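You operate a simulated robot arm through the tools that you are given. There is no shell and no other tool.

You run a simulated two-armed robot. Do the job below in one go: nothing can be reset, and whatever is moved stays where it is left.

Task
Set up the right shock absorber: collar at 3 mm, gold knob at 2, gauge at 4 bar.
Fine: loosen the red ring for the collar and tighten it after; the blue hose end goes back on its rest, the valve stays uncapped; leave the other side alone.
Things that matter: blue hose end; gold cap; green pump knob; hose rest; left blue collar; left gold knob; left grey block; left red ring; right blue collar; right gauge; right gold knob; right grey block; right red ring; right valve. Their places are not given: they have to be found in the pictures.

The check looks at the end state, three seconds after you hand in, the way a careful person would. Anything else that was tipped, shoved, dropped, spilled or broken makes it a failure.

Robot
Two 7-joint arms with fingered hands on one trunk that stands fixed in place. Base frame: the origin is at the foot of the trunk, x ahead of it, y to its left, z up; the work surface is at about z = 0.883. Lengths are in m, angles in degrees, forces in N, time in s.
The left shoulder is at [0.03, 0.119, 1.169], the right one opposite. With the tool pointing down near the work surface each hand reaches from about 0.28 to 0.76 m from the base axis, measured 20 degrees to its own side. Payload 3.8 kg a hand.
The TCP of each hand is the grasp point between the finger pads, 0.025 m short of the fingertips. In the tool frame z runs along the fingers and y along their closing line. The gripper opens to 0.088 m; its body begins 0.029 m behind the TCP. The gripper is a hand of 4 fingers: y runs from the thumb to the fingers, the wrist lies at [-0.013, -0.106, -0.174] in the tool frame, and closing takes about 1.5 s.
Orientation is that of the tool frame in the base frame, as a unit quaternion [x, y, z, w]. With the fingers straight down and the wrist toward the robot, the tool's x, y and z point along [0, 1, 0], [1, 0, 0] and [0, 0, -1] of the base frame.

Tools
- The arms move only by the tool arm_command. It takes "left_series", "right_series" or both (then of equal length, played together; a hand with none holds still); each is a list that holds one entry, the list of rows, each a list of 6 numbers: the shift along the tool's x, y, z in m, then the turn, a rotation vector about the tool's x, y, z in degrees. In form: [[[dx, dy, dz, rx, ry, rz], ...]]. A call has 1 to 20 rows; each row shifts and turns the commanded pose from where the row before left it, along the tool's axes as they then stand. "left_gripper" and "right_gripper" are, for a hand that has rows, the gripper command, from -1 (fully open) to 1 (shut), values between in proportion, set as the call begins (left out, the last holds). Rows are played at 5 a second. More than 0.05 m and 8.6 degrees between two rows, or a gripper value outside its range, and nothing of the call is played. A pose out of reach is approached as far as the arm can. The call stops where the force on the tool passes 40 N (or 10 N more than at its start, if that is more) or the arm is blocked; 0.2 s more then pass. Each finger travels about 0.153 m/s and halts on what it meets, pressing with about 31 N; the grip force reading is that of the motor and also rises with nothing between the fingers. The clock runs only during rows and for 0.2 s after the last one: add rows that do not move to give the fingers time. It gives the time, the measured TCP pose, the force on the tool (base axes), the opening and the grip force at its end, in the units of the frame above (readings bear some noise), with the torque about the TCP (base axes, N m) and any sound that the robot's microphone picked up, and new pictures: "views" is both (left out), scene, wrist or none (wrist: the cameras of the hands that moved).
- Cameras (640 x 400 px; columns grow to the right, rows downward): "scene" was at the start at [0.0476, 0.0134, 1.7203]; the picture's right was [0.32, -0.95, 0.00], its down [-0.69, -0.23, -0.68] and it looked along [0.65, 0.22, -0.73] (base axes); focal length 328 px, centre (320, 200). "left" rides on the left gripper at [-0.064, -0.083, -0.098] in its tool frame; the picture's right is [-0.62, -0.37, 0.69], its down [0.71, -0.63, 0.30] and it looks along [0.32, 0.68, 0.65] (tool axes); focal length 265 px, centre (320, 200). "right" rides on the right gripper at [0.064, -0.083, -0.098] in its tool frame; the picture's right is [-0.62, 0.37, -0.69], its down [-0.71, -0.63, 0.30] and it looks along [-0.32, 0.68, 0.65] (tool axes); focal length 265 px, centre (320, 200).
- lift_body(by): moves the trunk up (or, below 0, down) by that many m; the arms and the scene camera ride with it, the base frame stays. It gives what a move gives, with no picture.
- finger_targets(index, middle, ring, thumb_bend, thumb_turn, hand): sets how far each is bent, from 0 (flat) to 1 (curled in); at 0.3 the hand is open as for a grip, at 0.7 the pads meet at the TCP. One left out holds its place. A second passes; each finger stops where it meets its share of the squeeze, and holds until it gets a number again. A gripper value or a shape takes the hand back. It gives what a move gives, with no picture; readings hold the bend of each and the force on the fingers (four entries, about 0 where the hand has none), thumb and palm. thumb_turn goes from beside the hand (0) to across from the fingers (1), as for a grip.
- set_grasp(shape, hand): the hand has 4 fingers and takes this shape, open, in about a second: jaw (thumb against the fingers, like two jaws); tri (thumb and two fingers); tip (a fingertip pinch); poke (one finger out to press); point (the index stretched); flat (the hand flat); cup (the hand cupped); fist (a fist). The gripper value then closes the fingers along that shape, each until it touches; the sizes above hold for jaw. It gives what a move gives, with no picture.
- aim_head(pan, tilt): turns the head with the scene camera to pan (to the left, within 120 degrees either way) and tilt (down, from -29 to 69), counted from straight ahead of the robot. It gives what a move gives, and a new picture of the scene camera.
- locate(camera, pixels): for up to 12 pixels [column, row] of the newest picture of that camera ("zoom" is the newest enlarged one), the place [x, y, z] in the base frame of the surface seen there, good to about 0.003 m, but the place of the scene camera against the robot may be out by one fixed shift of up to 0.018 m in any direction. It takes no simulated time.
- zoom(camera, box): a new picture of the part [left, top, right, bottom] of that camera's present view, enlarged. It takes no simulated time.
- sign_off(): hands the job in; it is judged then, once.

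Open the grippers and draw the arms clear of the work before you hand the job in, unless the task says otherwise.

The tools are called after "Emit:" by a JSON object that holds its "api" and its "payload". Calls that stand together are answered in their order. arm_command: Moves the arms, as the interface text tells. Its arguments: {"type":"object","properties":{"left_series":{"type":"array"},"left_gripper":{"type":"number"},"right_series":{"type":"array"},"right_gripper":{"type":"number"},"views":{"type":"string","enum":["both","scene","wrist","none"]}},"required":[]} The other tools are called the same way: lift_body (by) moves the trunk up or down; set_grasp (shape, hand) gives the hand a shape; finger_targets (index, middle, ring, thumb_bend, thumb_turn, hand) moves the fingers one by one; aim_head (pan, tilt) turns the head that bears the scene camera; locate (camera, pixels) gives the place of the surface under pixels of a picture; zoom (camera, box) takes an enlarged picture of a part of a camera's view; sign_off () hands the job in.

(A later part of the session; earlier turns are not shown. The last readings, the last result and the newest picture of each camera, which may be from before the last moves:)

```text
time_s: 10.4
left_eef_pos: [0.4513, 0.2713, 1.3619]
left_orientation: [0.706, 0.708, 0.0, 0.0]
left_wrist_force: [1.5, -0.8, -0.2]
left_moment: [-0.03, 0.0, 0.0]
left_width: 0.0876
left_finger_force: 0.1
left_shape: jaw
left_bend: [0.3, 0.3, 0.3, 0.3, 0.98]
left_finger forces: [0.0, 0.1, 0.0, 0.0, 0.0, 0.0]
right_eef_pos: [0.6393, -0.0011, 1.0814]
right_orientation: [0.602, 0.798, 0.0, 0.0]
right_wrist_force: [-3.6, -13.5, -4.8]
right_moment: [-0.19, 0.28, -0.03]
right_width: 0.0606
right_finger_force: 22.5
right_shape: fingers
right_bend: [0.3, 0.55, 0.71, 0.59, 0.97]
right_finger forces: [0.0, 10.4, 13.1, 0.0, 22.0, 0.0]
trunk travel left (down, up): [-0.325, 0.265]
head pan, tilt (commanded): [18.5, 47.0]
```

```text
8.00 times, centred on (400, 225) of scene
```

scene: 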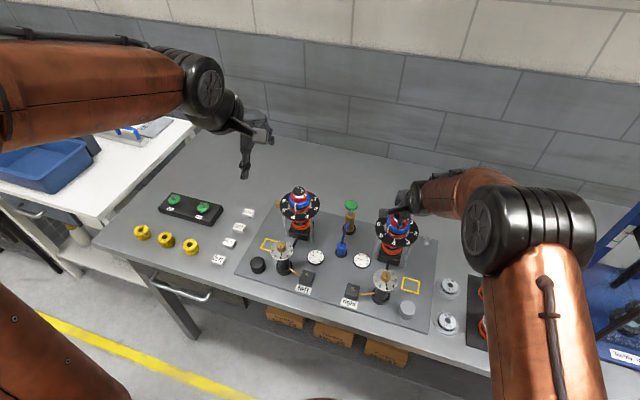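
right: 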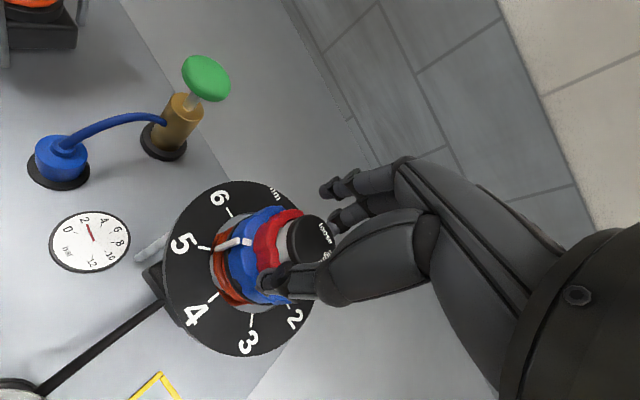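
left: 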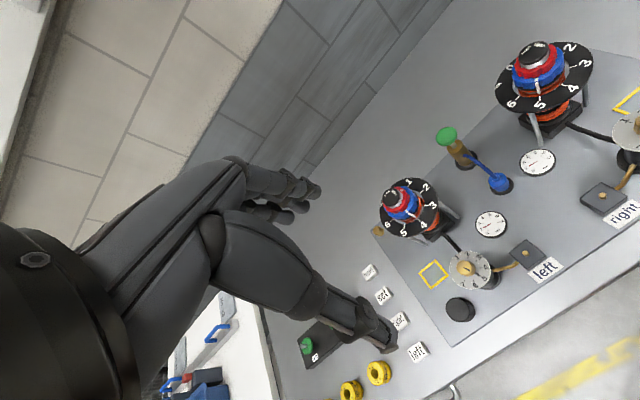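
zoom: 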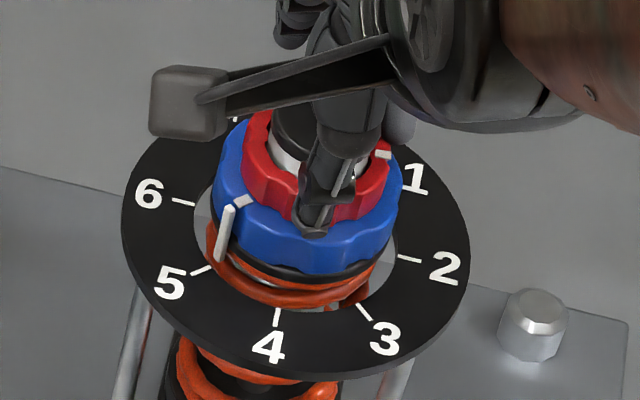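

The red mark moved slightly toward "loose" and the collar pin stayed. I continue the turn by another 32° and check.

Emit:
{"api": "arm_command", "payload": {"right_series": [[[0, 0, 0, 0, 0, -8], [0, 0, 0, 0, 0, -8], [0, 0, 0, 0, 0, -8], [0, 0, 0, 0, 0, -8], [0, 0, 0, 0, 0, 0]]], "views": "wrist"}}

Emit:
{"api": "zoom", "payload": {"camera": "scene", "box": [375, 200, 425, 250]}}

Emit:
{"api": "zoom", "payload": {"camera": "right", "box": [220, 150, 400, 330]}}

```text
time_s: 11.6
left_eef_pos: [0.4506, 0.2721, 1.3622]
left_orientation: [0.707, 0.707, 0.0, -0.001]
left_wrist_force: [-0.1, 0.9, -0.2]
left_moment: [-0.01, 0.01, -0.02]
left_width: 0.0879
left_finger_force: 0.0
left_shape: jaw
left_bend: [0.3, 0.3, 0.3, 0.3, 0.98]
left_finger forces: [0.0, 0.0, 0.1, 0.0, 0.1, 0.0]
right_eef_pos: [0.6418, -0.0025, 1.0825]
right_orientation: [0.359, 0.933, 0.0, 0.001]
right_wrist_force: [2.6, -12.0, -2.1]
right_moment: [-0.25, 0.08, 0.01]
right_width: 0.0604
right_finger_force: 21.5
right_shape: fingers
right_bend: [0.3, 0.55, 0.71, 0.59, 0.97]
right_finger forces: [0.0, 10.2, 11.4, 0.0, 21.0, 0.0]
trunk travel left (down, up): [-0.325, 0.265]
head pan, tilt (commanded): [18.5, 47.0]
```

right: 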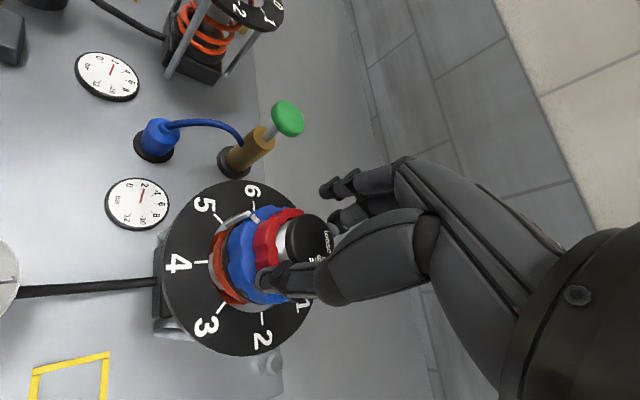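

```text
8.00 times, centred on (400, 225) of scene
```

zoom: 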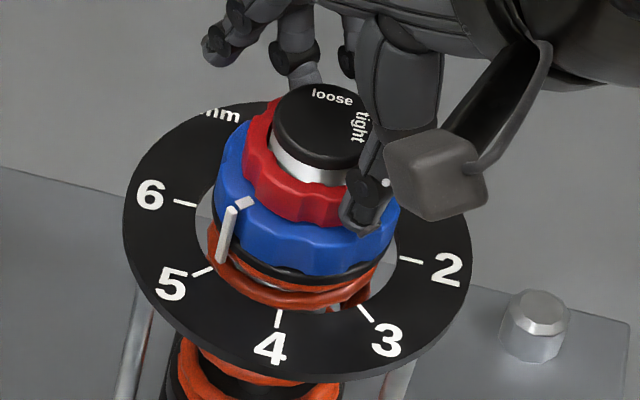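

```text
2.22 times, centred on (310, 240) of right
```

zoom: 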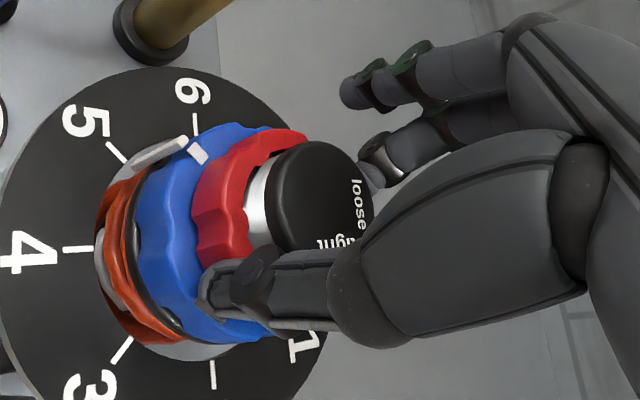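

The red ring now rides with the hand (its scallops look unchanged in the wrist view while the cap text rotates). I keep turning another 40°.

Emit:
{"api": "arm_command", "payload": {"right_series": [[[0, 0, 0, 0, 0, -8], [0, 0, 0, 0, 0, -8], [0, 0, 0, 0, 0, -8], [0, 0, 0, 0, 0, -8], [0, 0, 0, 0, 0, -8], [0, 0, 0, 0, 0, 0]]], "views": "wrist"}}

Emit:
{"api": "zoom", "payload": {"camera": "scene", "box": [375, 200, 425, 250]}}

Emit:
{"api": "zoom", "payload": {"camera": "right", "box": [220, 150, 400, 330]}}

```text
time_s: 13.0
left_eef_pos: [0.4536, 0.2726, 1.3606]
left_orientation: [0.707, 0.707, 0.0, -0.002]
left_wrist_force: [0.0, -0.7, -0.3]
left_moment: [0.02, 0.0, 0.03]
left_width: 0.0874
left_finger_force: 0.0
left_shape: jaw
left_bend: [0.3, 0.3, 0.3, 0.3, 0.98]
left_finger forces: [0.0, 0.0, 0.1, 0.0, 0.1, 0.0]
right_eef_pos: [0.6425, -0.0003, 1.0808]
right_orientation: [0.022, 1.0, 0.002, 0.003]
right_wrist_force: [15.9, -8.3, -1.3]
right_moment: [-0.28, -0.21, 0.03]
right_width: 0.0607
right_finger_force: 25.1
right_shape: fingers
right_bend: [0.3, 0.56, 0.72, 0.59, 0.96]
right_finger forces: [0.1, 11.6, 15.6, 0.0, 21.8, 0.0]
trunk travel left (down, up): [-0.325, 0.265]
head pan, tilt (commanded): [18.5, 47.0]
```

right: 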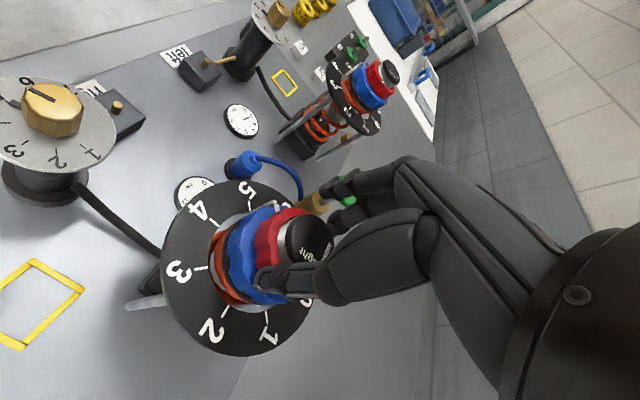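

```text
8.00 times, centred on (400, 225) of scene
```

zoom: 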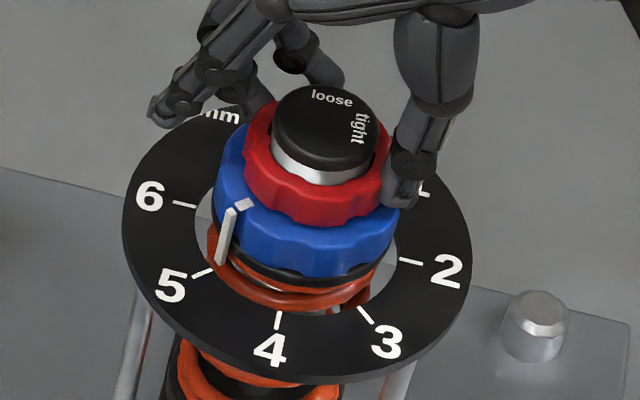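

```text
2.22 times, centred on (310, 240) of right
```

zoom: 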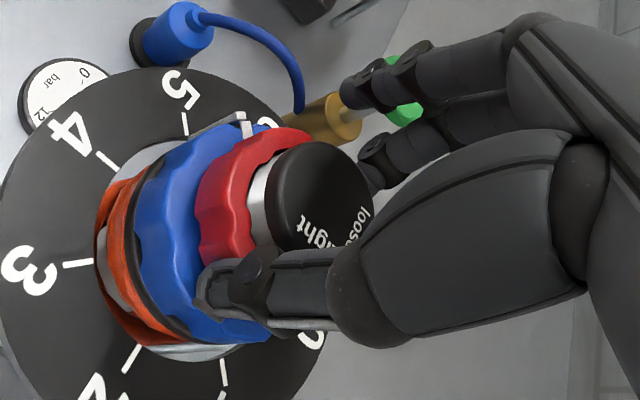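

The hand is at about 88° of turn. I open and rise 6 cm to look at where the ring's white mark is against "loose".

Emit:
{"api": "arm_command", "payload": {"right_series": [[[0, 0, 0, 0, 0, 0], [0, 0, 0, 0, 0, 0], [0, 0, 0, 0, 0, 0], [0, 0, 0, 0, 0, 0], [0, 0, -0.03, 0, 0, 0], [0, 0, -0.03, 0, 0, 0], [0, 0, 0, 0, 0, 0]]], "right_gripper": -0.8, "views": "wrist"}}

Emit:
{"api": "zoom", "payload": {"camera": "right", "box": [140, 200, 340, 400]}}

Emit:
{"api": "zoom", "payload": {"camera": "scene", "box": [375, 200, 425, 250]}}

```text
time_s: 14.6
left_eef_pos: [0.4522, 0.2755, 1.36]
left_orientation: [0.707, 0.707, 0.0, 0.001]
left_wrist_force: [0.0, 1.4, -0.5]
left_moment: [0.01, 0.03, 0.0]
left_width: 0.0875
left_finger_force: 0.0
left_shape: jaw
left_bend: [0.3, 0.3, 0.3, 0.3, 0.98]
left_finger forces: [0.0, 0.0, 0.1, 0.0, 0.0, 0.0]
right_eef_pos: [0.6404, 0.0001, 1.1424]
right_orientation: [0.018, 1.0, 0.0, -0.001]
right_wrist_force: [-0.8, -0.3, -0.4]
right_moment: [-0.01, 0.0, 0.05]
right_width: 0.079
right_finger_force: 0.1
right_shape: jaw
right_bend: [0.29, 0.32, 0.3, 0.33, 0.98]
right_finger forces: [0.0, 0.1, 0.0, 0.0, 0.1, 0.1]
trunk travel left (down, up): [-0.325, 0.265]
head pan, tilt (commanded): [18.5, 47.0]
```

right: 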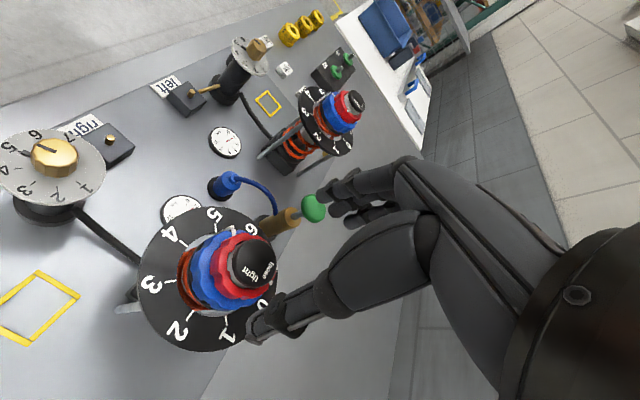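

```text
2.00 times, centred on (240, 300) of right
```

zoom: 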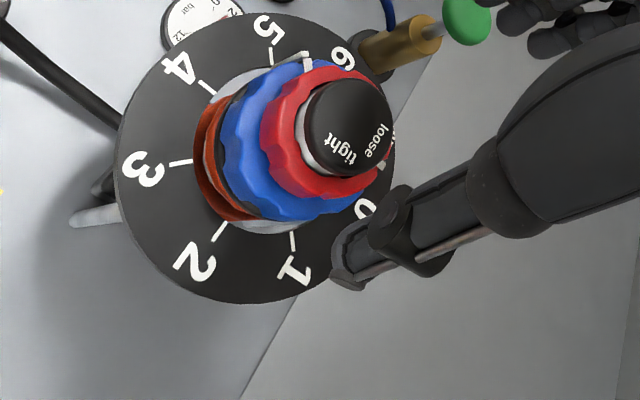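

```text
8.00 times, centred on (400, 225) of scene
```

zoom: 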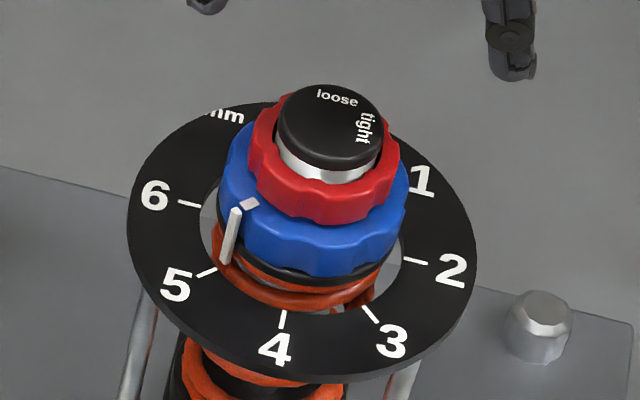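

The red mark now sits at "loose". I turn the hand back above the shock (still raised) and then descend to collar height with the fingers open.

Emit:
{"api": "arm_command", "payload": {"right_series": [[[0, 0, 0, 0, 0, 8.4], [0, 0, 0, 0, 0, 8.4], [0, 0, 0, 0, 0, 8.4], [0, 0, 0, 0, 0, 8.4], [0, 0, 0, 0, 0, 8.4], [0, 0, 0, 0, 0, 8.4], [0, 0, 0, 0, 0, 8.4], [0, 0, 0, 0, 0, 8.4], [0, 0, 0, 0, 0, 8.4], [0, 0, 0, 0, 0, 8.4], [0, 0, 0, 0, 0, 0], [0, 0, 0, 0, 0, 0]]], "right_gripper": -1, "views": "wrist"}}

Emit:
{"api": "zoom", "payload": {"camera": "right", "box": [140, 180, 340, 380]}}

```text
time_s: 17.2
left_eef_pos: [0.451, 0.2736, 1.3603]
left_orientation: [0.707, 0.707, 0.0, 0.0]
left_wrist_force: [0.8, 0.2, 0.9]
left_moment: [0.06, -0.03, 0.02]
left_width: 0.0875
left_finger_force: 0.0
left_shape: jaw
left_bend: [0.3, 0.3, 0.3, 0.3, 0.98]
left_finger forces: [0.0, 0.0, 0.0, 0.1, 0.1, 0.1]
right_eef_pos: [0.6415, 0.0018, 1.1426]
right_orientation: [0.682, 0.731, 0.0, 0.0]
right_wrist_force: [-0.1, -0.1, -0.5]
right_moment: [-0.02, -0.02, 0.03]
right_width: 0.0877
right_finger_force: 0.0
right_shape: jaw
right_bend: [0.3, 0.3, 0.3, 0.3, 0.98]
right_finger forces: [0.0, 0.1, 0.0, 0.0, 0.0, 0.1]
trunk travel left (down, up): [-0.325, 0.265]
head pan, tilt (commanded): [18.5, 47.0]
```

right: 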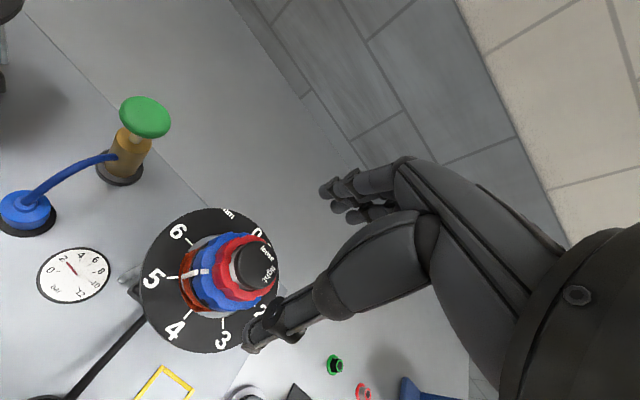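

```text
2.00 times, centred on (240, 280) of right
```

zoom: 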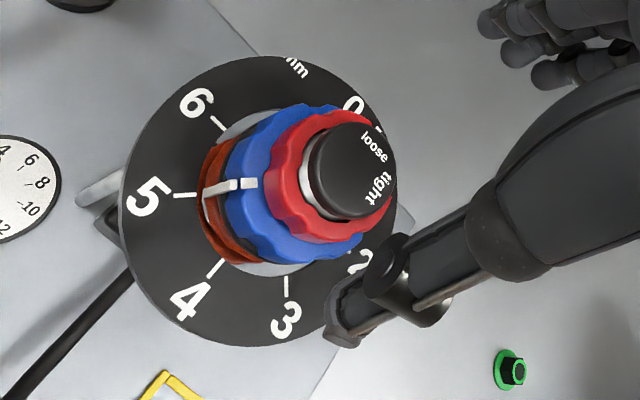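

The pin reads practically 5. I descend to collar height (TCP about 1.066) with a 1 mm centring shift.

Emit:
{"api": "arm_command", "payload": {"right_series": [[[0, -0.001, 0.03, 0, 0, 0], [0, 0, 0.03, 0, 0, 0], [0, 0, 0.016, 0, 0, 0], [0, 0, 0, 0, 0, 0]]], "views": "wrist"}}

Emit:
{"api": "finger_targets", "payload": {"hand": "right", "index": 0.25, "middle": 0.8, "ring": 0.8, "thumb_bend": 0.8, "thumb_turn": 1.0}}

Emit:
{"api": "zoom", "payload": {"camera": "right", "box": [220, 150, 400, 330]}}

Emit:
{"api": "zoom", "payload": {"camera": "scene", "box": [375, 200, 425, 250]}}

```text
time_s: 18.2
left_eef_pos: [0.4505, 0.2744, 1.3608]
left_orientation: [0.707, 0.707, 0.0, -0.001]
left_wrist_force: [0.1, 0.2, -0.7]
left_moment: [0.01, 0.01, -0.04]
left_width: 0.0877
left_finger_force: 0.0
left_shape: jaw
left_bend: [0.3, 0.3, 0.3, 0.3, 0.98]
left_finger forces: [0.0, 0.0, 0.0, 0.1, 0.0, 0.1]
right_eef_pos: [0.6383, 0.001, 1.0655]
right_orientation: [0.682, 0.731, 0.0, 0.0]
right_wrist_force: [0.0, 0.9, 0.1]
right_moment: [-0.03, -0.01, 0.01]
right_width: 0.0875
right_finger_force: 0.1
right_shape: jaw
right_bend: [0.3, 0.3, 0.3, 0.3, 0.98]
right_finger forces: [0.1, 0.0, 0.1, 0.0, 0.0, 0.1]
trunk travel left (down, up): [-0.325, 0.265]
head pan, tilt (commanded): [18.5, 47.0]
```

right: 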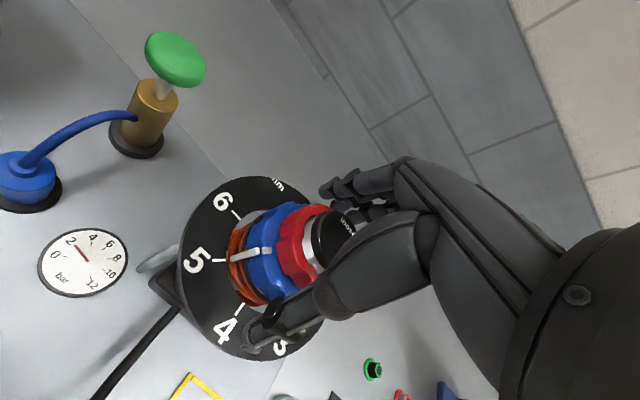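

```text
time_s: 19.2
left_eef_pos: [0.4538, 0.2743, 1.3604]
left_orientation: [0.707, 0.707, -0.001, 0.0]
left_wrist_force: [0.6, -0.6, 0.3]
left_moment: [0.04, 0.0, 0.0]
left_width: 0.0878
left_finger_force: 0.0
left_shape: jaw
left_bend: [0.3, 0.3, 0.3, 0.3, 0.98]
left_finger forces: [0.0, 0.1, 0.0, 0.0, 0.0, 0.0]
right_eef_pos: [0.641, 0.0001, 1.0668]
right_orientation: [0.682, 0.731, 0.001, 0.001]
right_wrist_force: [9.2, -2.1, 0.5]
right_moment: [-0.07, -0.27, 0.01]
right_width: 0.0752
right_finger_force: 14.8
right_shape: fingers
right_bend: [0.25, 0.51, 0.58, 0.48, 0.99]
right_finger forces: [0.1, 10.1, 9.6, 0.0, 9.8, 0.1]
trunk travel left (down, up): [-0.325, 0.265]
head pan, tilt (commanded): [18.5, 47.0]
```

```text
2.22 times, centred on (310, 240) of right
```

zoom: 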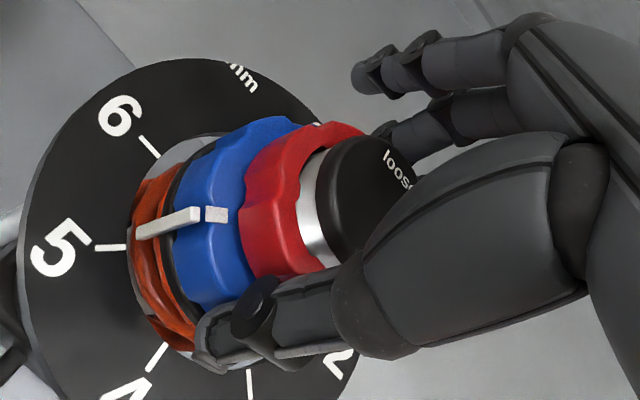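

```text
8.00 times, centred on (400, 225) of scene
```

zoom: 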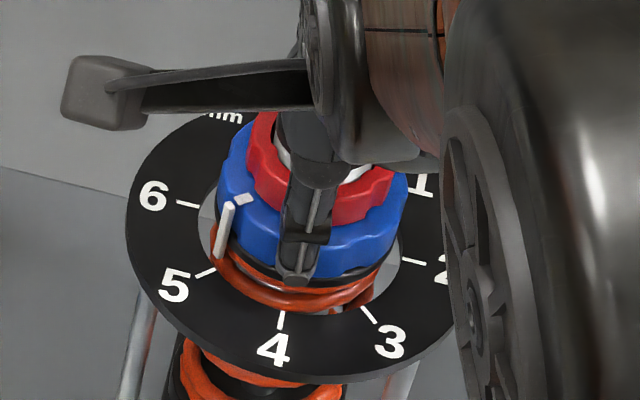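

The thumb is on the blue collar, clear of the pin, with the fingers opposite. I turn 16° counterclockwise as a test and look.

Emit:
{"api": "arm_command", "payload": {"right_series": [[[0, 0, 0, 0, 0, 0], [0, 0, 0, 0, 0, 0], [0, 0, 0, 0, 0, -8], [0, 0, 0, 0, 0, -8], [0, 0, 0, 0, 0, 0]]], "views": "wrist"}}

Emit:
{"api": "zoom", "payload": {"camera": "right", "box": [220, 150, 400, 330]}}

Emit:
{"api": "zoom", "payload": {"camera": "scene", "box": [375, 200, 425, 250]}}

```text
time_s: 20.4
left_eef_pos: [0.4517, 0.2747, 1.3608]
left_orientation: [0.707, 0.707, 0.0, 0.0]
left_wrist_force: [0.5, -0.1, 0.1]
left_moment: [-0.01, -0.01, 0.01]
left_width: 0.0877
left_finger_force: 0.1
left_shape: jaw
left_bend: [0.3, 0.3, 0.3, 0.3, 0.98]
left_finger forces: [0.1, 0.0, 0.0, 0.1, 0.0, 0.0]
right_eef_pos: [0.6404, 0.0002, 1.0672]
right_orientation: [0.573, 0.82, 0.0, 0.0]
right_wrist_force: [8.5, -4.1, 4.0]
right_moment: [-0.1, -0.28, 0.01]
right_width: 0.0747
right_finger_force: 15.3
right_shape: fingers
right_bend: [0.25, 0.51, 0.58, 0.49, 0.98]
right_finger forces: [0.0, 9.8, 10.8, 0.0, 10.6, 0.1]
trunk travel left (down, up): [-0.325, 0.265]
head pan, tilt (commanded): [18.5, 47.0]
```

right: 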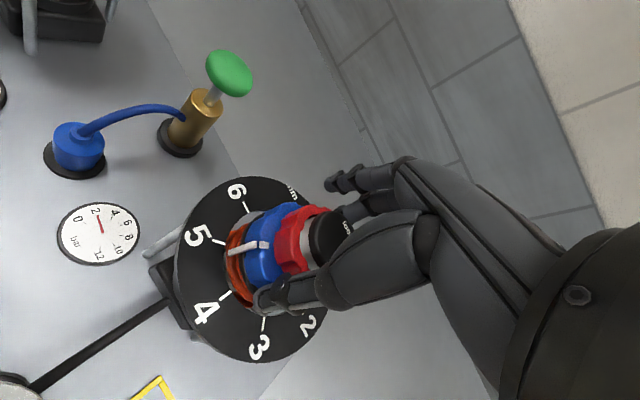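

```text
2.22 times, centred on (310, 240) of right
```

zoom: 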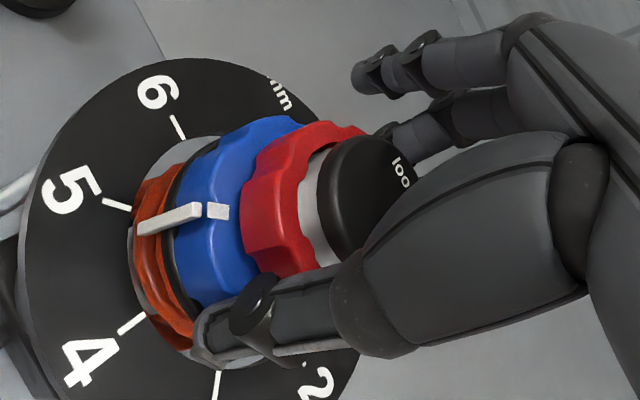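

```text
8.00 times, centred on (400, 225) of scene
```

zoom: 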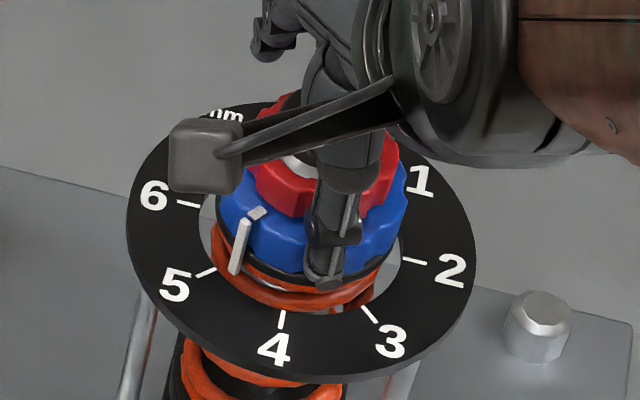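

The collar follows exactly (the pin stays fixed in the wrist view, disc moves). I continue by 72° for about 88° in total.

Emit:
{"api": "arm_command", "payload": {"right_series": [[[0, 0, 0, 0, 0, -8], [0, 0, 0, 0, 0, -8], [0, 0, 0, 0, 0, -8], [0, 0, 0, 0, 0, -8], [0, 0, 0, 0, 0, -8], [0, 0, 0, 0, 0, -8], [0, 0, 0, 0, 0, -8], [0, 0, 0, 0, 0, -8], [0, 0, 0, 0, 0, -8], [0, 0, 0, 0, 0, 0], [0, 0, 0, 0, 0, 0]]], "views": "wrist"}}

Emit:
{"api": "zoom", "payload": {"camera": "right", "box": [160, 150, 400, 370]}}

Emit:
{"api": "zoom", "payload": {"camera": "scene", "box": [375, 200, 425, 250]}}

```text
time_s: 22.8
left_eef_pos: [0.4528, 0.2764, 1.3599]
left_orientation: [0.708, 0.706, -0.002, 0.001]
left_wrist_force: [0.2, 0.0, 0.1]
left_moment: [0.0, 0.01, -0.01]
left_width: 0.0875
left_finger_force: 0.0
left_shape: jaw
left_bend: [0.3, 0.3, 0.3, 0.3, 0.98]
left_finger forces: [0.1, 0.0, 0.1, 0.0, 0.1, 0.1]
right_eef_pos: [0.6286, 0.0013, 1.0656]
right_orientation: [-0.016, 1.0, 0.001, 0.003]
right_wrist_force: [27.8, 14.5, 15.5]
right_moment: [0.68, -0.82, 0.12]
right_width: 0.0772
right_finger_force: 19.4
right_shape: fingers
right_bend: [0.25, 0.5, 0.52, 0.46, 1.0]
right_finger forces: [0.0, 10.9, 18.0, 0.1, 9.7, 0.0]
right hand out of reach, approached as far as the arm can: row 9
trunk travel left (down, up): [-0.325, 0.265]
head pan, tilt (commanded): [18.5, 47.0]
```

right: 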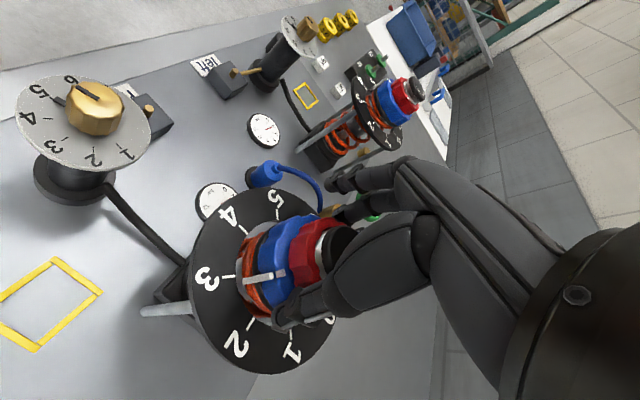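

```text
1.82 times, centred on (280, 260) of right
```

zoom: 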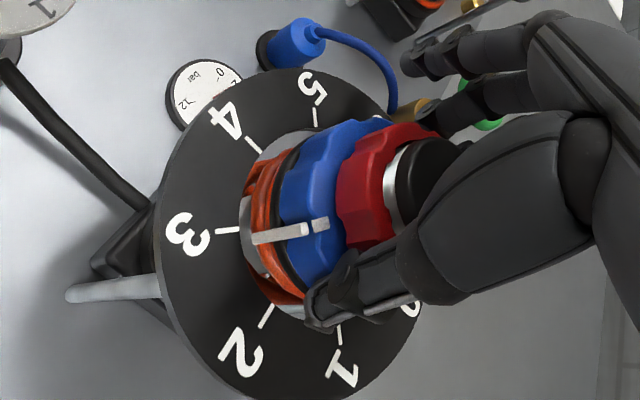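

```text
8.00 times, centred on (400, 225) of scene
```

zoom: 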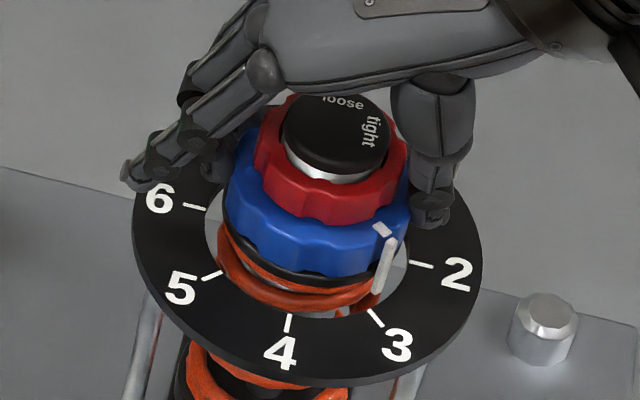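

At the last row the arm ran out of reach and dragged sideways (27.8 N), so I open the fingers, back off the turn, and rise to read the collar.

Emit:
{"api": "arm_command", "payload": {"right_series": [[[0, 0, 0, 0, 0, 0], [0, 0, 0, 0, 0, 0], [0, 0, 0, 0, 0, 0], [0, 0, 0, 0, 0, 0], [0, 0, -0.02, 0, 0, 4], [0, 0, -0.03, 0, 0, 4], [0, 0, -0.03, 0, 0, 0], [0, 0, 0, 0, 0, 0]]], "right_gripper": -0.9, "views": "both"}}

Emit:
{"api": "zoom", "payload": {"camera": "right", "box": [120, 180, 320, 380]}}

Emit:
{"api": "zoom", "payload": {"camera": "scene", "box": [375, 200, 425, 250]}}

```text
time_s: 24.6
left_eef_pos: [0.4495, 0.2744, 1.361]
left_orientation: [0.707, 0.707, 0.0, -0.001]
left_wrist_force: [1.1, -0.1, 0.0]
left_moment: [-0.01, -0.04, 0.03]
left_width: 0.0874
left_finger_force: 0.0
left_shape: jaw
left_bend: [0.3, 0.3, 0.3, 0.3, 0.98]
left_finger forces: [0.1, 0.0, 0.1, 0.0, 0.0, 0.0]
right_eef_pos: [0.6263, -0.0011, 1.1462]
right_orientation: [0.053, 0.999, 0.0, 0.0]
right_wrist_force: [0.7, -0.1, 0.3]
right_moment: [0.02, 0.0, 0.01]
right_width: 0.083
right_finger_force: 0.0
right_shape: jaw
right_bend: [0.32, 0.31, 0.3, 0.31, 0.98]
right_finger forces: [0.0, 0.0, 0.1, 0.0, 0.0, 0.0]
trunk travel left (down, up): [-0.325, 0.265]
head pan, tilt (commanded): [18.5, 47.0]
```

scene: 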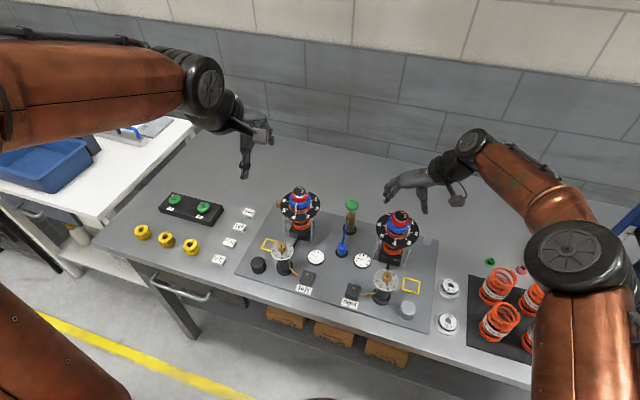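
right: 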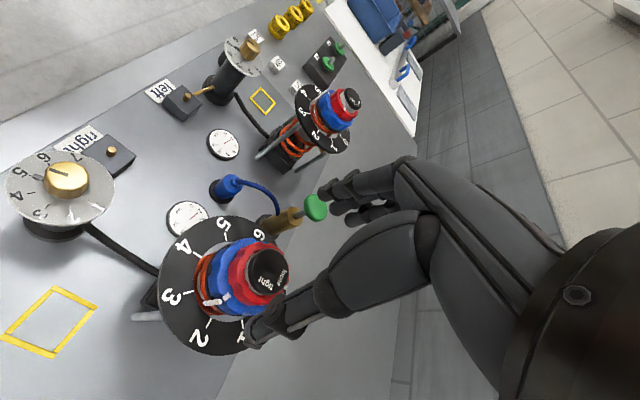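

```text
2.00 times, centred on (220, 280) of right
```

zoom: 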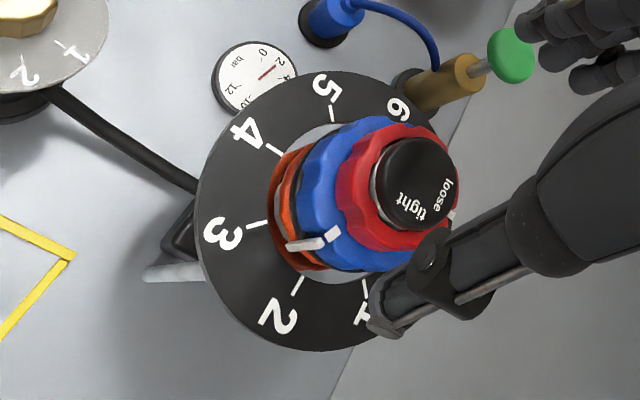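

```text
8.00 times, centred on (400, 225) of scene
```

zoom: 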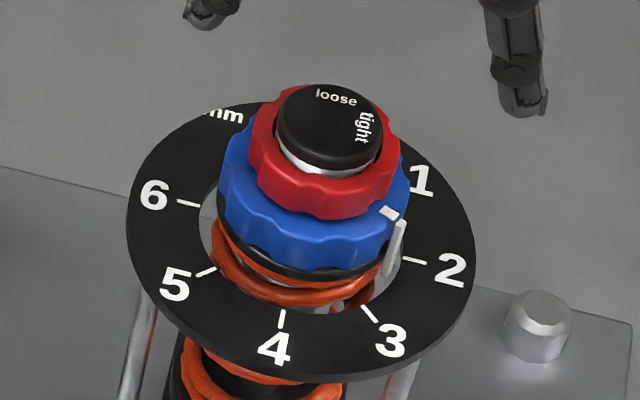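

The pin has overshot and now sits between 2 and 3. I locate the pin, ticks and cap from this wrist view to compute angles.

Emit:
{"api": "locate", "payload": {"camera": "right", "pixels": [[226, 297], [223, 299], [206, 303], [212, 302], [192, 292], [187, 293], [208, 323], [206, 327], [270, 265], [245, 275], [197, 254], [240, 322]]}}

Emit:
{"api": "zoom", "payload": {"camera": "right", "box": [170, 210, 300, 360]}}

```text
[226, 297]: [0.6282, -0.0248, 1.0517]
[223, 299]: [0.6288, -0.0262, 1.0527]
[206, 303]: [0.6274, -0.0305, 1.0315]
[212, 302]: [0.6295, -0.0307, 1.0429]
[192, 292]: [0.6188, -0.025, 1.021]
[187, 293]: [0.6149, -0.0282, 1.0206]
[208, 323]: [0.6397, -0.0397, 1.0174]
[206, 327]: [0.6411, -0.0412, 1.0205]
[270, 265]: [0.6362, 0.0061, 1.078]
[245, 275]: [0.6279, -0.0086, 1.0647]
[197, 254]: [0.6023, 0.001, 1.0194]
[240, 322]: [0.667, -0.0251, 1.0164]
```

```text
2.67 times, centred on (235, 285) of right
```

zoom: 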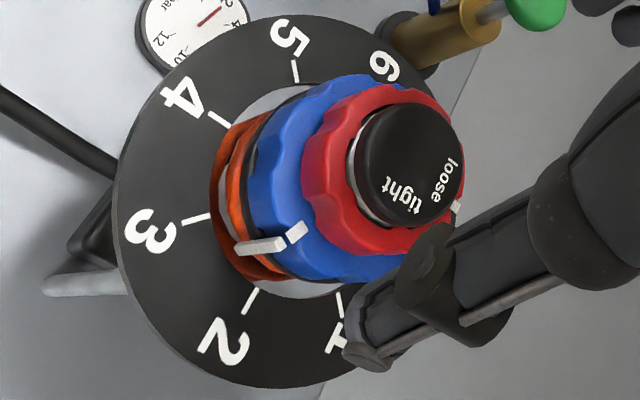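

Angles about the axis: tick 3 at −135°, tick 2 at −90°, pin at about −112°, so the collar reads about 2.5 and needs about 23° clockwise. I bring the raised hand to yaw 20° and recentre it over the axis.

Emit:
{"api": "arm_command", "payload": {"right_series": [[[0, 0, 0, 0, 0, 8], [0, 0, 0, 0, 0, 8], [0, 0, 0, 0, 0, 8], [0, 0, 0, 0, 0, 8], [0, 0, 0, 0, 0, 8], [0, 0, 0, 0, 0, 8], [0, 0, 0, 0, 0, 8], [0, 0, 0, 0, 0, 8], [-0.0028, 0.0136, 0, 0, 0, 0], [0, 0, 0, 0, 0, 0], [0, 0, 0, 0, 0, 0]]], "right_gripper": -1, "views": "wrist"}}

Emit:
{"api": "zoom", "payload": {"camera": "scene", "box": [375, 200, 425, 250]}}

```text
time_s: 27.0
left_eef_pos: [0.4506, 0.2752, 1.3613]
left_orientation: [0.707, 0.707, -0.001, 0.0]
left_wrist_force: [-1.0, -0.4, 0.0]
left_moment: [0.01, 0.01, 0.0]
left_width: 0.0876
left_finger_force: 0.1
left_shape: jaw
left_bend: [0.3, 0.3, 0.3, 0.3, 0.98]
left_finger forces: [0.0, 0.1, 0.0, 0.0, 0.0, 0.0]
right_eef_pos: [0.64, -0.0005, 1.1462]
right_orientation: [0.573, 0.82, 0.0, 0.0]
right_wrist_force: [-0.4, -0.4, 0.1]
right_moment: [0.01, -0.01, 0.01]
right_width: 0.0875
right_finger_force: 0.1
right_shape: jaw
right_bend: [0.3, 0.3, 0.3, 0.3, 0.98]
right_finger forces: [0.0, 0.1, 0.0, 0.0, 0.0, 0.0]
trunk travel left (down, up): [-0.325, 0.265]
head pan, tilt (commanded): [18.5, 47.0]
```

right: 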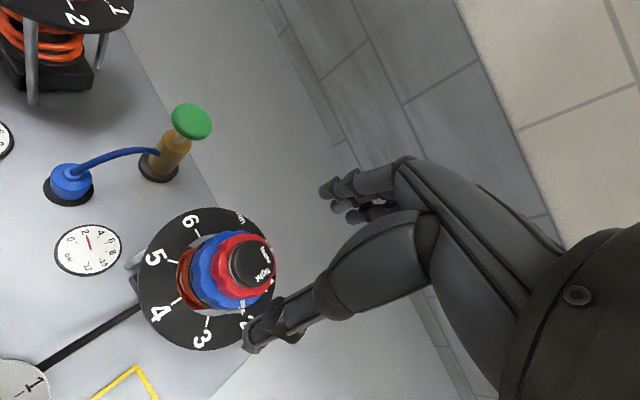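

```text
8.00 times, centred on (400, 225) of scene
```

zoom: 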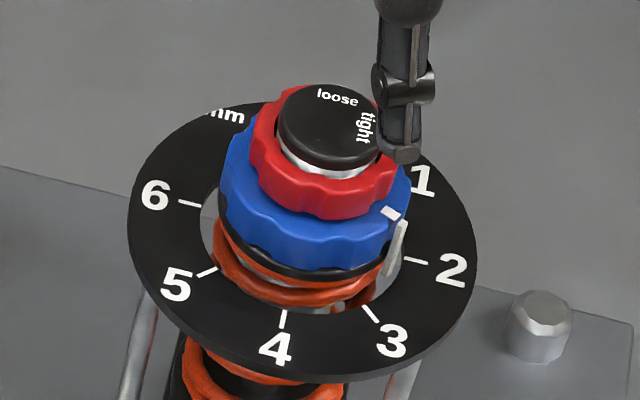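

Hand is centred at yaw 20°. I descend 78 mm to collar height and close thumb, middle and ring as before.

Emit:
{"api": "arm_command", "payload": {"right_series": [[[0, 0, 0.03, 0, 0, 0], [0, 0, 0.03, 0, 0, 0], [0, 0, 0.018, 0, 0, 0], [0, 0, 0, 0, 0, 0], [0, 0, 0, 0, 0, 0]]], "views": "none"}}

Emit:
{"api": "finger_targets", "payload": {"hand": "right", "index": 0.25, "middle": 0.8, "ring": 0.8, "thumb_bend": 0.8, "thumb_turn": 1.0}}

Emit:
{"api": "arm_command", "payload": {"right_series": [[[0, 0, 0, 0, 0, 0], [0, 0, 0, 0, 0, 0]]], "views": "wrist"}}

Emit:
{"api": "zoom", "payload": {"camera": "right", "box": [200, 150, 380, 330]}}

Emit:
{"api": "zoom", "payload": {"camera": "scene", "box": [375, 200, 425, 250]}}

```text
time_s: 28.2
left_eef_pos: [0.4514, 0.2746, 1.3615]
left_orientation: [0.707, 0.707, -0.001, 0.0]
left_wrist_force: [0.3, 0.3, 0.0]
left_moment: [0.01, -0.02, 0.01]
left_width: 0.0876
left_finger_force: 0.1
left_shape: jaw
left_bend: [0.3, 0.3, 0.3, 0.3, 0.98]
left_finger forces: [0.0, 0.0, 0.0, 0.1, 0.0, 0.0]
right_eef_pos: [0.6405, -0.0007, 1.0686]
right_orientation: [0.574, 0.819, 0.0, 0.0]
right_wrist_force: [-0.4, -1.0, 0.3]
right_moment: [0.0, -0.02, 0.01]
right_width: 0.0875
right_finger_force: 0.0
right_shape: jaw
right_bend: [0.3, 0.3, 0.3, 0.3, 0.98]
right_finger forces: [0.1, 0.1, 0.0, 0.1, 0.0, 0.0]
trunk travel left (down, up): [-0.325, 0.265]
head pan, tilt (commanded): [18.5, 47.0]
```

```text
time_s: 29.2
left_eef_pos: [0.4519, 0.2731, 1.3607]
left_orientation: [0.707, 0.708, 0.001, -0.001]
left_wrist_force: [-0.1, 0.1, 0.0]
left_moment: [0.02, 0.01, 0.01]
left_width: 0.0877
left_finger_force: 0.0
left_shape: jaw
left_bend: [0.3, 0.3, 0.3, 0.3, 0.98]
left_finger forces: [0.1, 0.1, 0.0, 0.0, 0.0, 0.0]
right_eef_pos: [0.6409, -0.0013, 1.0688]
right_orientation: [0.574, 0.819, 0.001, 0.0]
right_wrist_force: [9.5, -1.1, 1.4]
right_moment: [0.04, -0.23, 0.0]
right_width: 0.0758
right_finger_force: 14.8
right_shape: fingers
right_bend: [0.25, 0.51, 0.6, 0.48, 0.99]
right_finger forces: [0.1, 9.9, 10.0, 0.0, 10.0, 0.1]
trunk travel left (down, up): [-0.325, 0.265]
head pan, tilt (commanded): [18.5, 47.0]
```

```text
time_s: 29.8
left_eef_pos: [0.4516, 0.2744, 1.3603]
left_orientation: [0.707, 0.707, 0.0, -0.001]
left_wrist_force: [0.2, 0.4, 0.4]
left_moment: [-0.02, 0.02, -0.01]
left_width: 0.0873
left_finger_force: 0.1
left_shape: jaw
left_bend: [0.3, 0.3, 0.3, 0.3, 0.98]
left_finger forces: [0.0, 0.1, 0.1, 0.0, 0.1, 0.1]
right_eef_pos: [0.6414, -0.0012, 1.068]
right_orientation: [0.573, 0.82, 0.0, 0.0]
right_wrist_force: [10.0, -2.5, 2.6]
right_moment: [-0.02, -0.31, -0.04]
right_width: 0.0756
right_finger_force: 15.3
right_shape: fingers
right_bend: [0.25, 0.51, 0.6, 0.48, 0.99]
right_finger forces: [0.0, 10.6, 10.6, 0.0, 9.7, 0.0]
trunk travel left (down, up): [-0.325, 0.265]
head pan, tilt (commanded): [18.5, 47.0]
```

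right: 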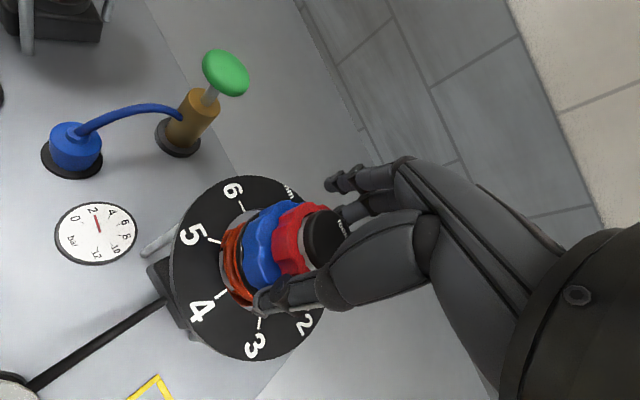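

```text
2.22 times, centred on (290, 240) of right
```

zoom: 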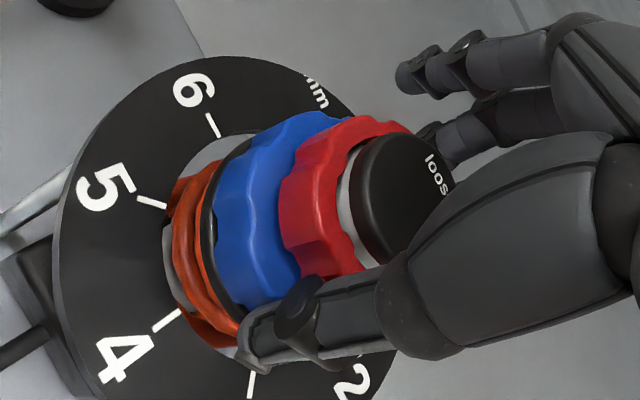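

```text
8.00 times, centred on (400, 225) of scene
```

zoom: 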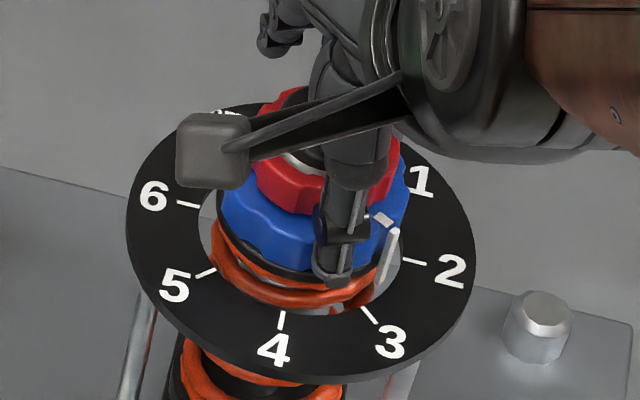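

Gripping nudged the collar a few degrees toward 3. I turn 16° clockwise and then check.

Emit:
{"api": "arm_command", "payload": {"right_series": [[[0, 0, 0, 0, 0, 5.5], [0, 0, 0, 0, 0, 5.5], [0, 0, 0, 0, 0, 5], [0, 0, 0, 0, 0, 0], [0, 0, 0, 0, 0, 0]]], "views": "wrist"}}

Emit:
{"api": "zoom", "payload": {"camera": "scene", "box": [375, 200, 425, 250]}}

Emit:
{"api": "locate", "payload": {"camera": "zoom", "pixels": [[378, 225], [372, 232], [372, 270], [375, 255], [368, 312], [374, 318]]}}

```text
time_s: 31.0
left_eef_pos: [0.4523, 0.2739, 1.3604]
left_orientation: [0.707, 0.707, 0.0, -0.001]
left_wrist_force: [-1.0, 0.8, 0.3]
left_moment: [-0.01, -0.01, 0.0]
left_width: 0.0875
left_finger_force: 0.0
left_shape: jaw
left_bend: [0.3, 0.3, 0.3, 0.3, 0.98]
left_finger forces: [0.0, 0.0, 0.0, 0.0, 0.1, 0.0]
right_eef_pos: [0.6402, -0.0018, 1.0681]
right_orientation: [0.683, 0.731, 0.0, 0.0]
right_wrist_force: [10.6, -5.5, 4.9]
right_moment: [-0.17, -0.28, -0.02]
right_width: 0.0748
right_finger_force: 15.5
right_shape: fingers
right_bend: [0.25, 0.51, 0.6, 0.48, 0.99]
right_finger forces: [0.1, 10.5, 11.2, 0.1, 9.4, 0.0]
trunk travel left (down, up): [-0.325, 0.265]
head pan, tilt (commanded): [18.5, 47.0]
```

right: 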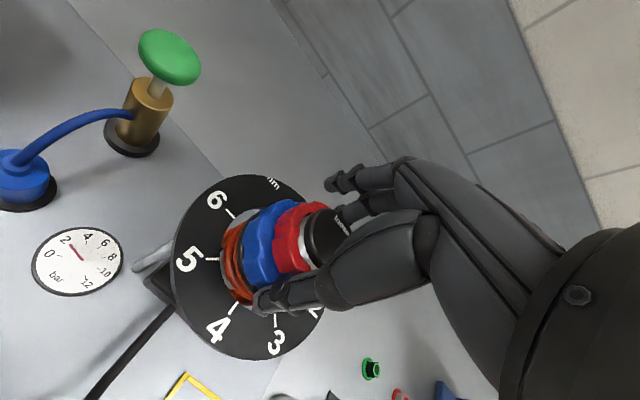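

```text
8.00 times, centred on (400, 225) of scene
```

zoom: 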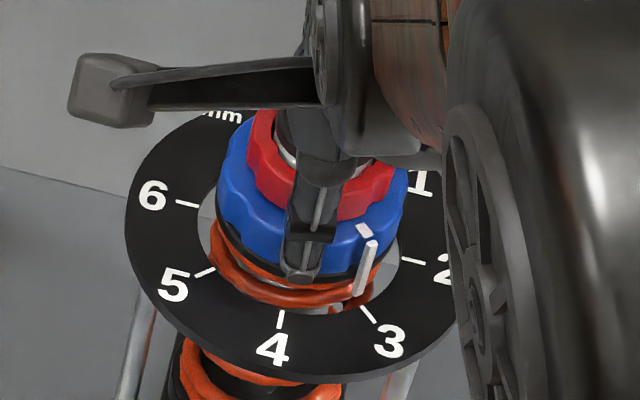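

```text
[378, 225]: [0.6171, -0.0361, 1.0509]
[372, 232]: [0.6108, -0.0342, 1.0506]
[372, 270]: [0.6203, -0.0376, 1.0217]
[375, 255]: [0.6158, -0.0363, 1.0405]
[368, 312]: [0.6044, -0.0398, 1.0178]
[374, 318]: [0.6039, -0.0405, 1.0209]
```

The pin bottom now is at about (358,297) in the zoom, close to tick 3. I zoom tighter for a precise measurement.

Emit:
{"api": "zoom", "payload": {"camera": "scene", "box": [394, 222, 414, 242]}}

Emit:
{"api": "zoom", "payload": {"camera": "right", "box": [200, 170, 360, 330]}}

```text
16.00 times, centred on (404, 232) of scene
```

zoom: 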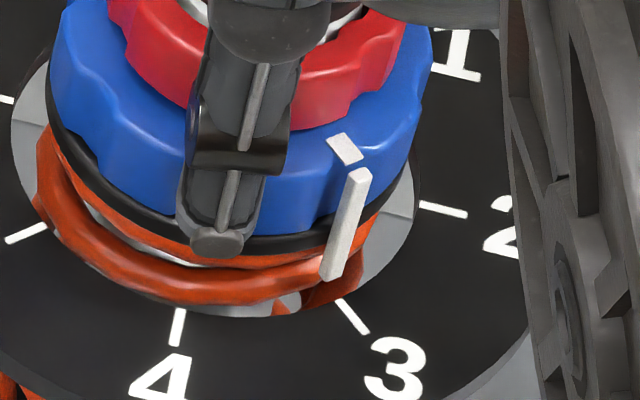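

```text
2.50 times, centred on (280, 250) of right
```

zoom: 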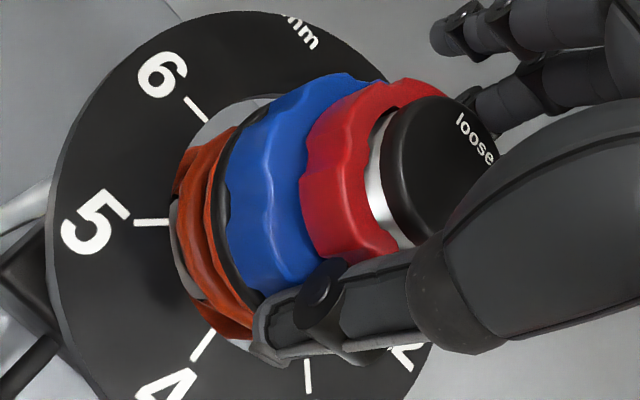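

By projecting the vertical pin onto the disc I estimate about 3.1. I release, rise, and swing the hand to yaw ~80° so the wrist camera looks along the direction of tick 3 without parallax.

Emit:
{"api": "arm_command", "payload": {"right_series": [[[0, 0, 0, 0, 0, 0], [0, 0, 0, 0, 0, 0], [0, 0, 0, 0, 0, 0], [0, 0, 0, 0, 0, 0], [0, 0, -0.03, 0, 0, 0], [0, 0, -0.03, 0, 0, 0], [0, 0, -0.015, 0, 0, 0], [0, 0, 0, 0, 0, 0]]], "right_gripper": -1, "views": "none"}}

Emit:
{"api": "arm_command", "payload": {"right_series": [[[0, 0, 0, 0, 0, -8], [0, 0, 0, 0, 0, -8], [0, 0, 0, 0, 0, -8], [0, 0, 0, 0, 0, -8], [0, 0, 0, 0, 0, -8], [0, 0, 0, 0, 0, -8], [0, 0, 0, 0, 0, -8], [0, 0, 0, 0, 0, -8], [0, 0, 0, 0, 0, -8], [0, 0, 0, 0, 0, -4], [0, 0, 0, 0, 0, 0], [0, 0, 0, 0, 0, 0]]], "views": "wrist"}}

Emit:
{"api": "zoom", "payload": {"camera": "right", "box": [150, 200, 310, 360]}}

Emit:
{"api": "zoom", "payload": {"camera": "scene", "box": [375, 200, 425, 250]}}

```text
time_s: 32.8
left_eef_pos: [0.4504, 0.2746, 1.3609]
left_orientation: [0.707, 0.707, 0.0, 0.0]
left_wrist_force: [-0.4, -1.0, -0.3]
left_moment: [0.03, 0.02, -0.02]
left_width: 0.0878
left_finger_force: 0.1
left_shape: jaw
left_bend: [0.3, 0.3, 0.3, 0.3, 0.98]
left_finger forces: [0.1, 0.0, 0.1, 0.1, 0.0, 0.2]
right_eef_pos: [0.6389, -0.0005, 1.144]
right_orientation: [0.682, 0.732, -0.001, 0.001]
right_wrist_force: [-0.4, 0.0, -0.2]
right_moment: [-0.01, -0.01, 0.0]
right_width: 0.0876
right_finger_force: 0.0
right_shape: jaw
right_bend: [0.3, 0.3, 0.3, 0.3, 0.98]
right_finger forces: [0.1, 0.0, 0.1, 0.1, 0.0, 0.0]
trunk travel left (down, up): [-0.325, 0.265]
head pan, tilt (commanded): [18.5, 47.0]
```

```text
time_s: 35.4
left_eef_pos: [0.4514, 0.2744, 1.3614]
left_orientation: [0.707, 0.707, 0.0, 0.0]
left_wrist_force: [-0.6, 0.1, 0.2]
left_moment: [0.0, 0.0, 0.0]
left_width: 0.0879
left_finger_force: 0.1
left_shape: jaw
left_bend: [0.3, 0.3, 0.3, 0.3, 0.98]
left_finger forces: [0.0, 0.0, 0.0, 0.0, 0.0, 0.0]
right_eef_pos: [0.6407, 0.0004, 1.1438]
right_orientation: [0.087, 0.996, 0.001, -0.001]
right_wrist_force: [0.0, -0.3, -0.4]
right_moment: [0.0, -0.04, -0.01]
right_width: 0.088
right_finger_force: 0.1
right_shape: jaw
right_bend: [0.3, 0.3, 0.3, 0.3, 0.98]
right_finger forces: [0.0, 0.0, 0.1, 0.0, 0.0, 0.0]
trunk travel left (down, up): [-0.325, 0.265]
head pan, tilt (commanded): [18.5, 47.0]
```

right: 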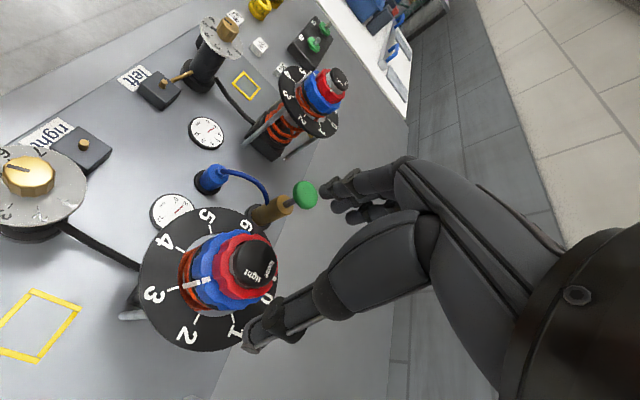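

```text
2.50 times, centred on (230, 280) of right
```

zoom: 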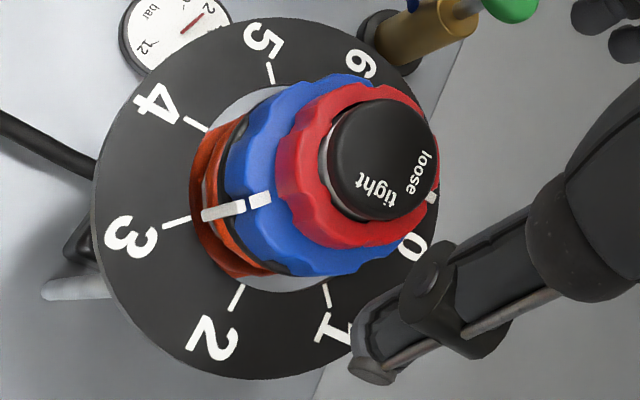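

```text
8.00 times, centred on (400, 225) of scene
```

zoom: 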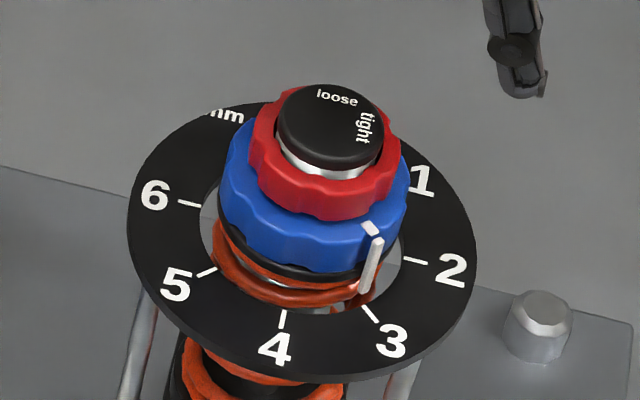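

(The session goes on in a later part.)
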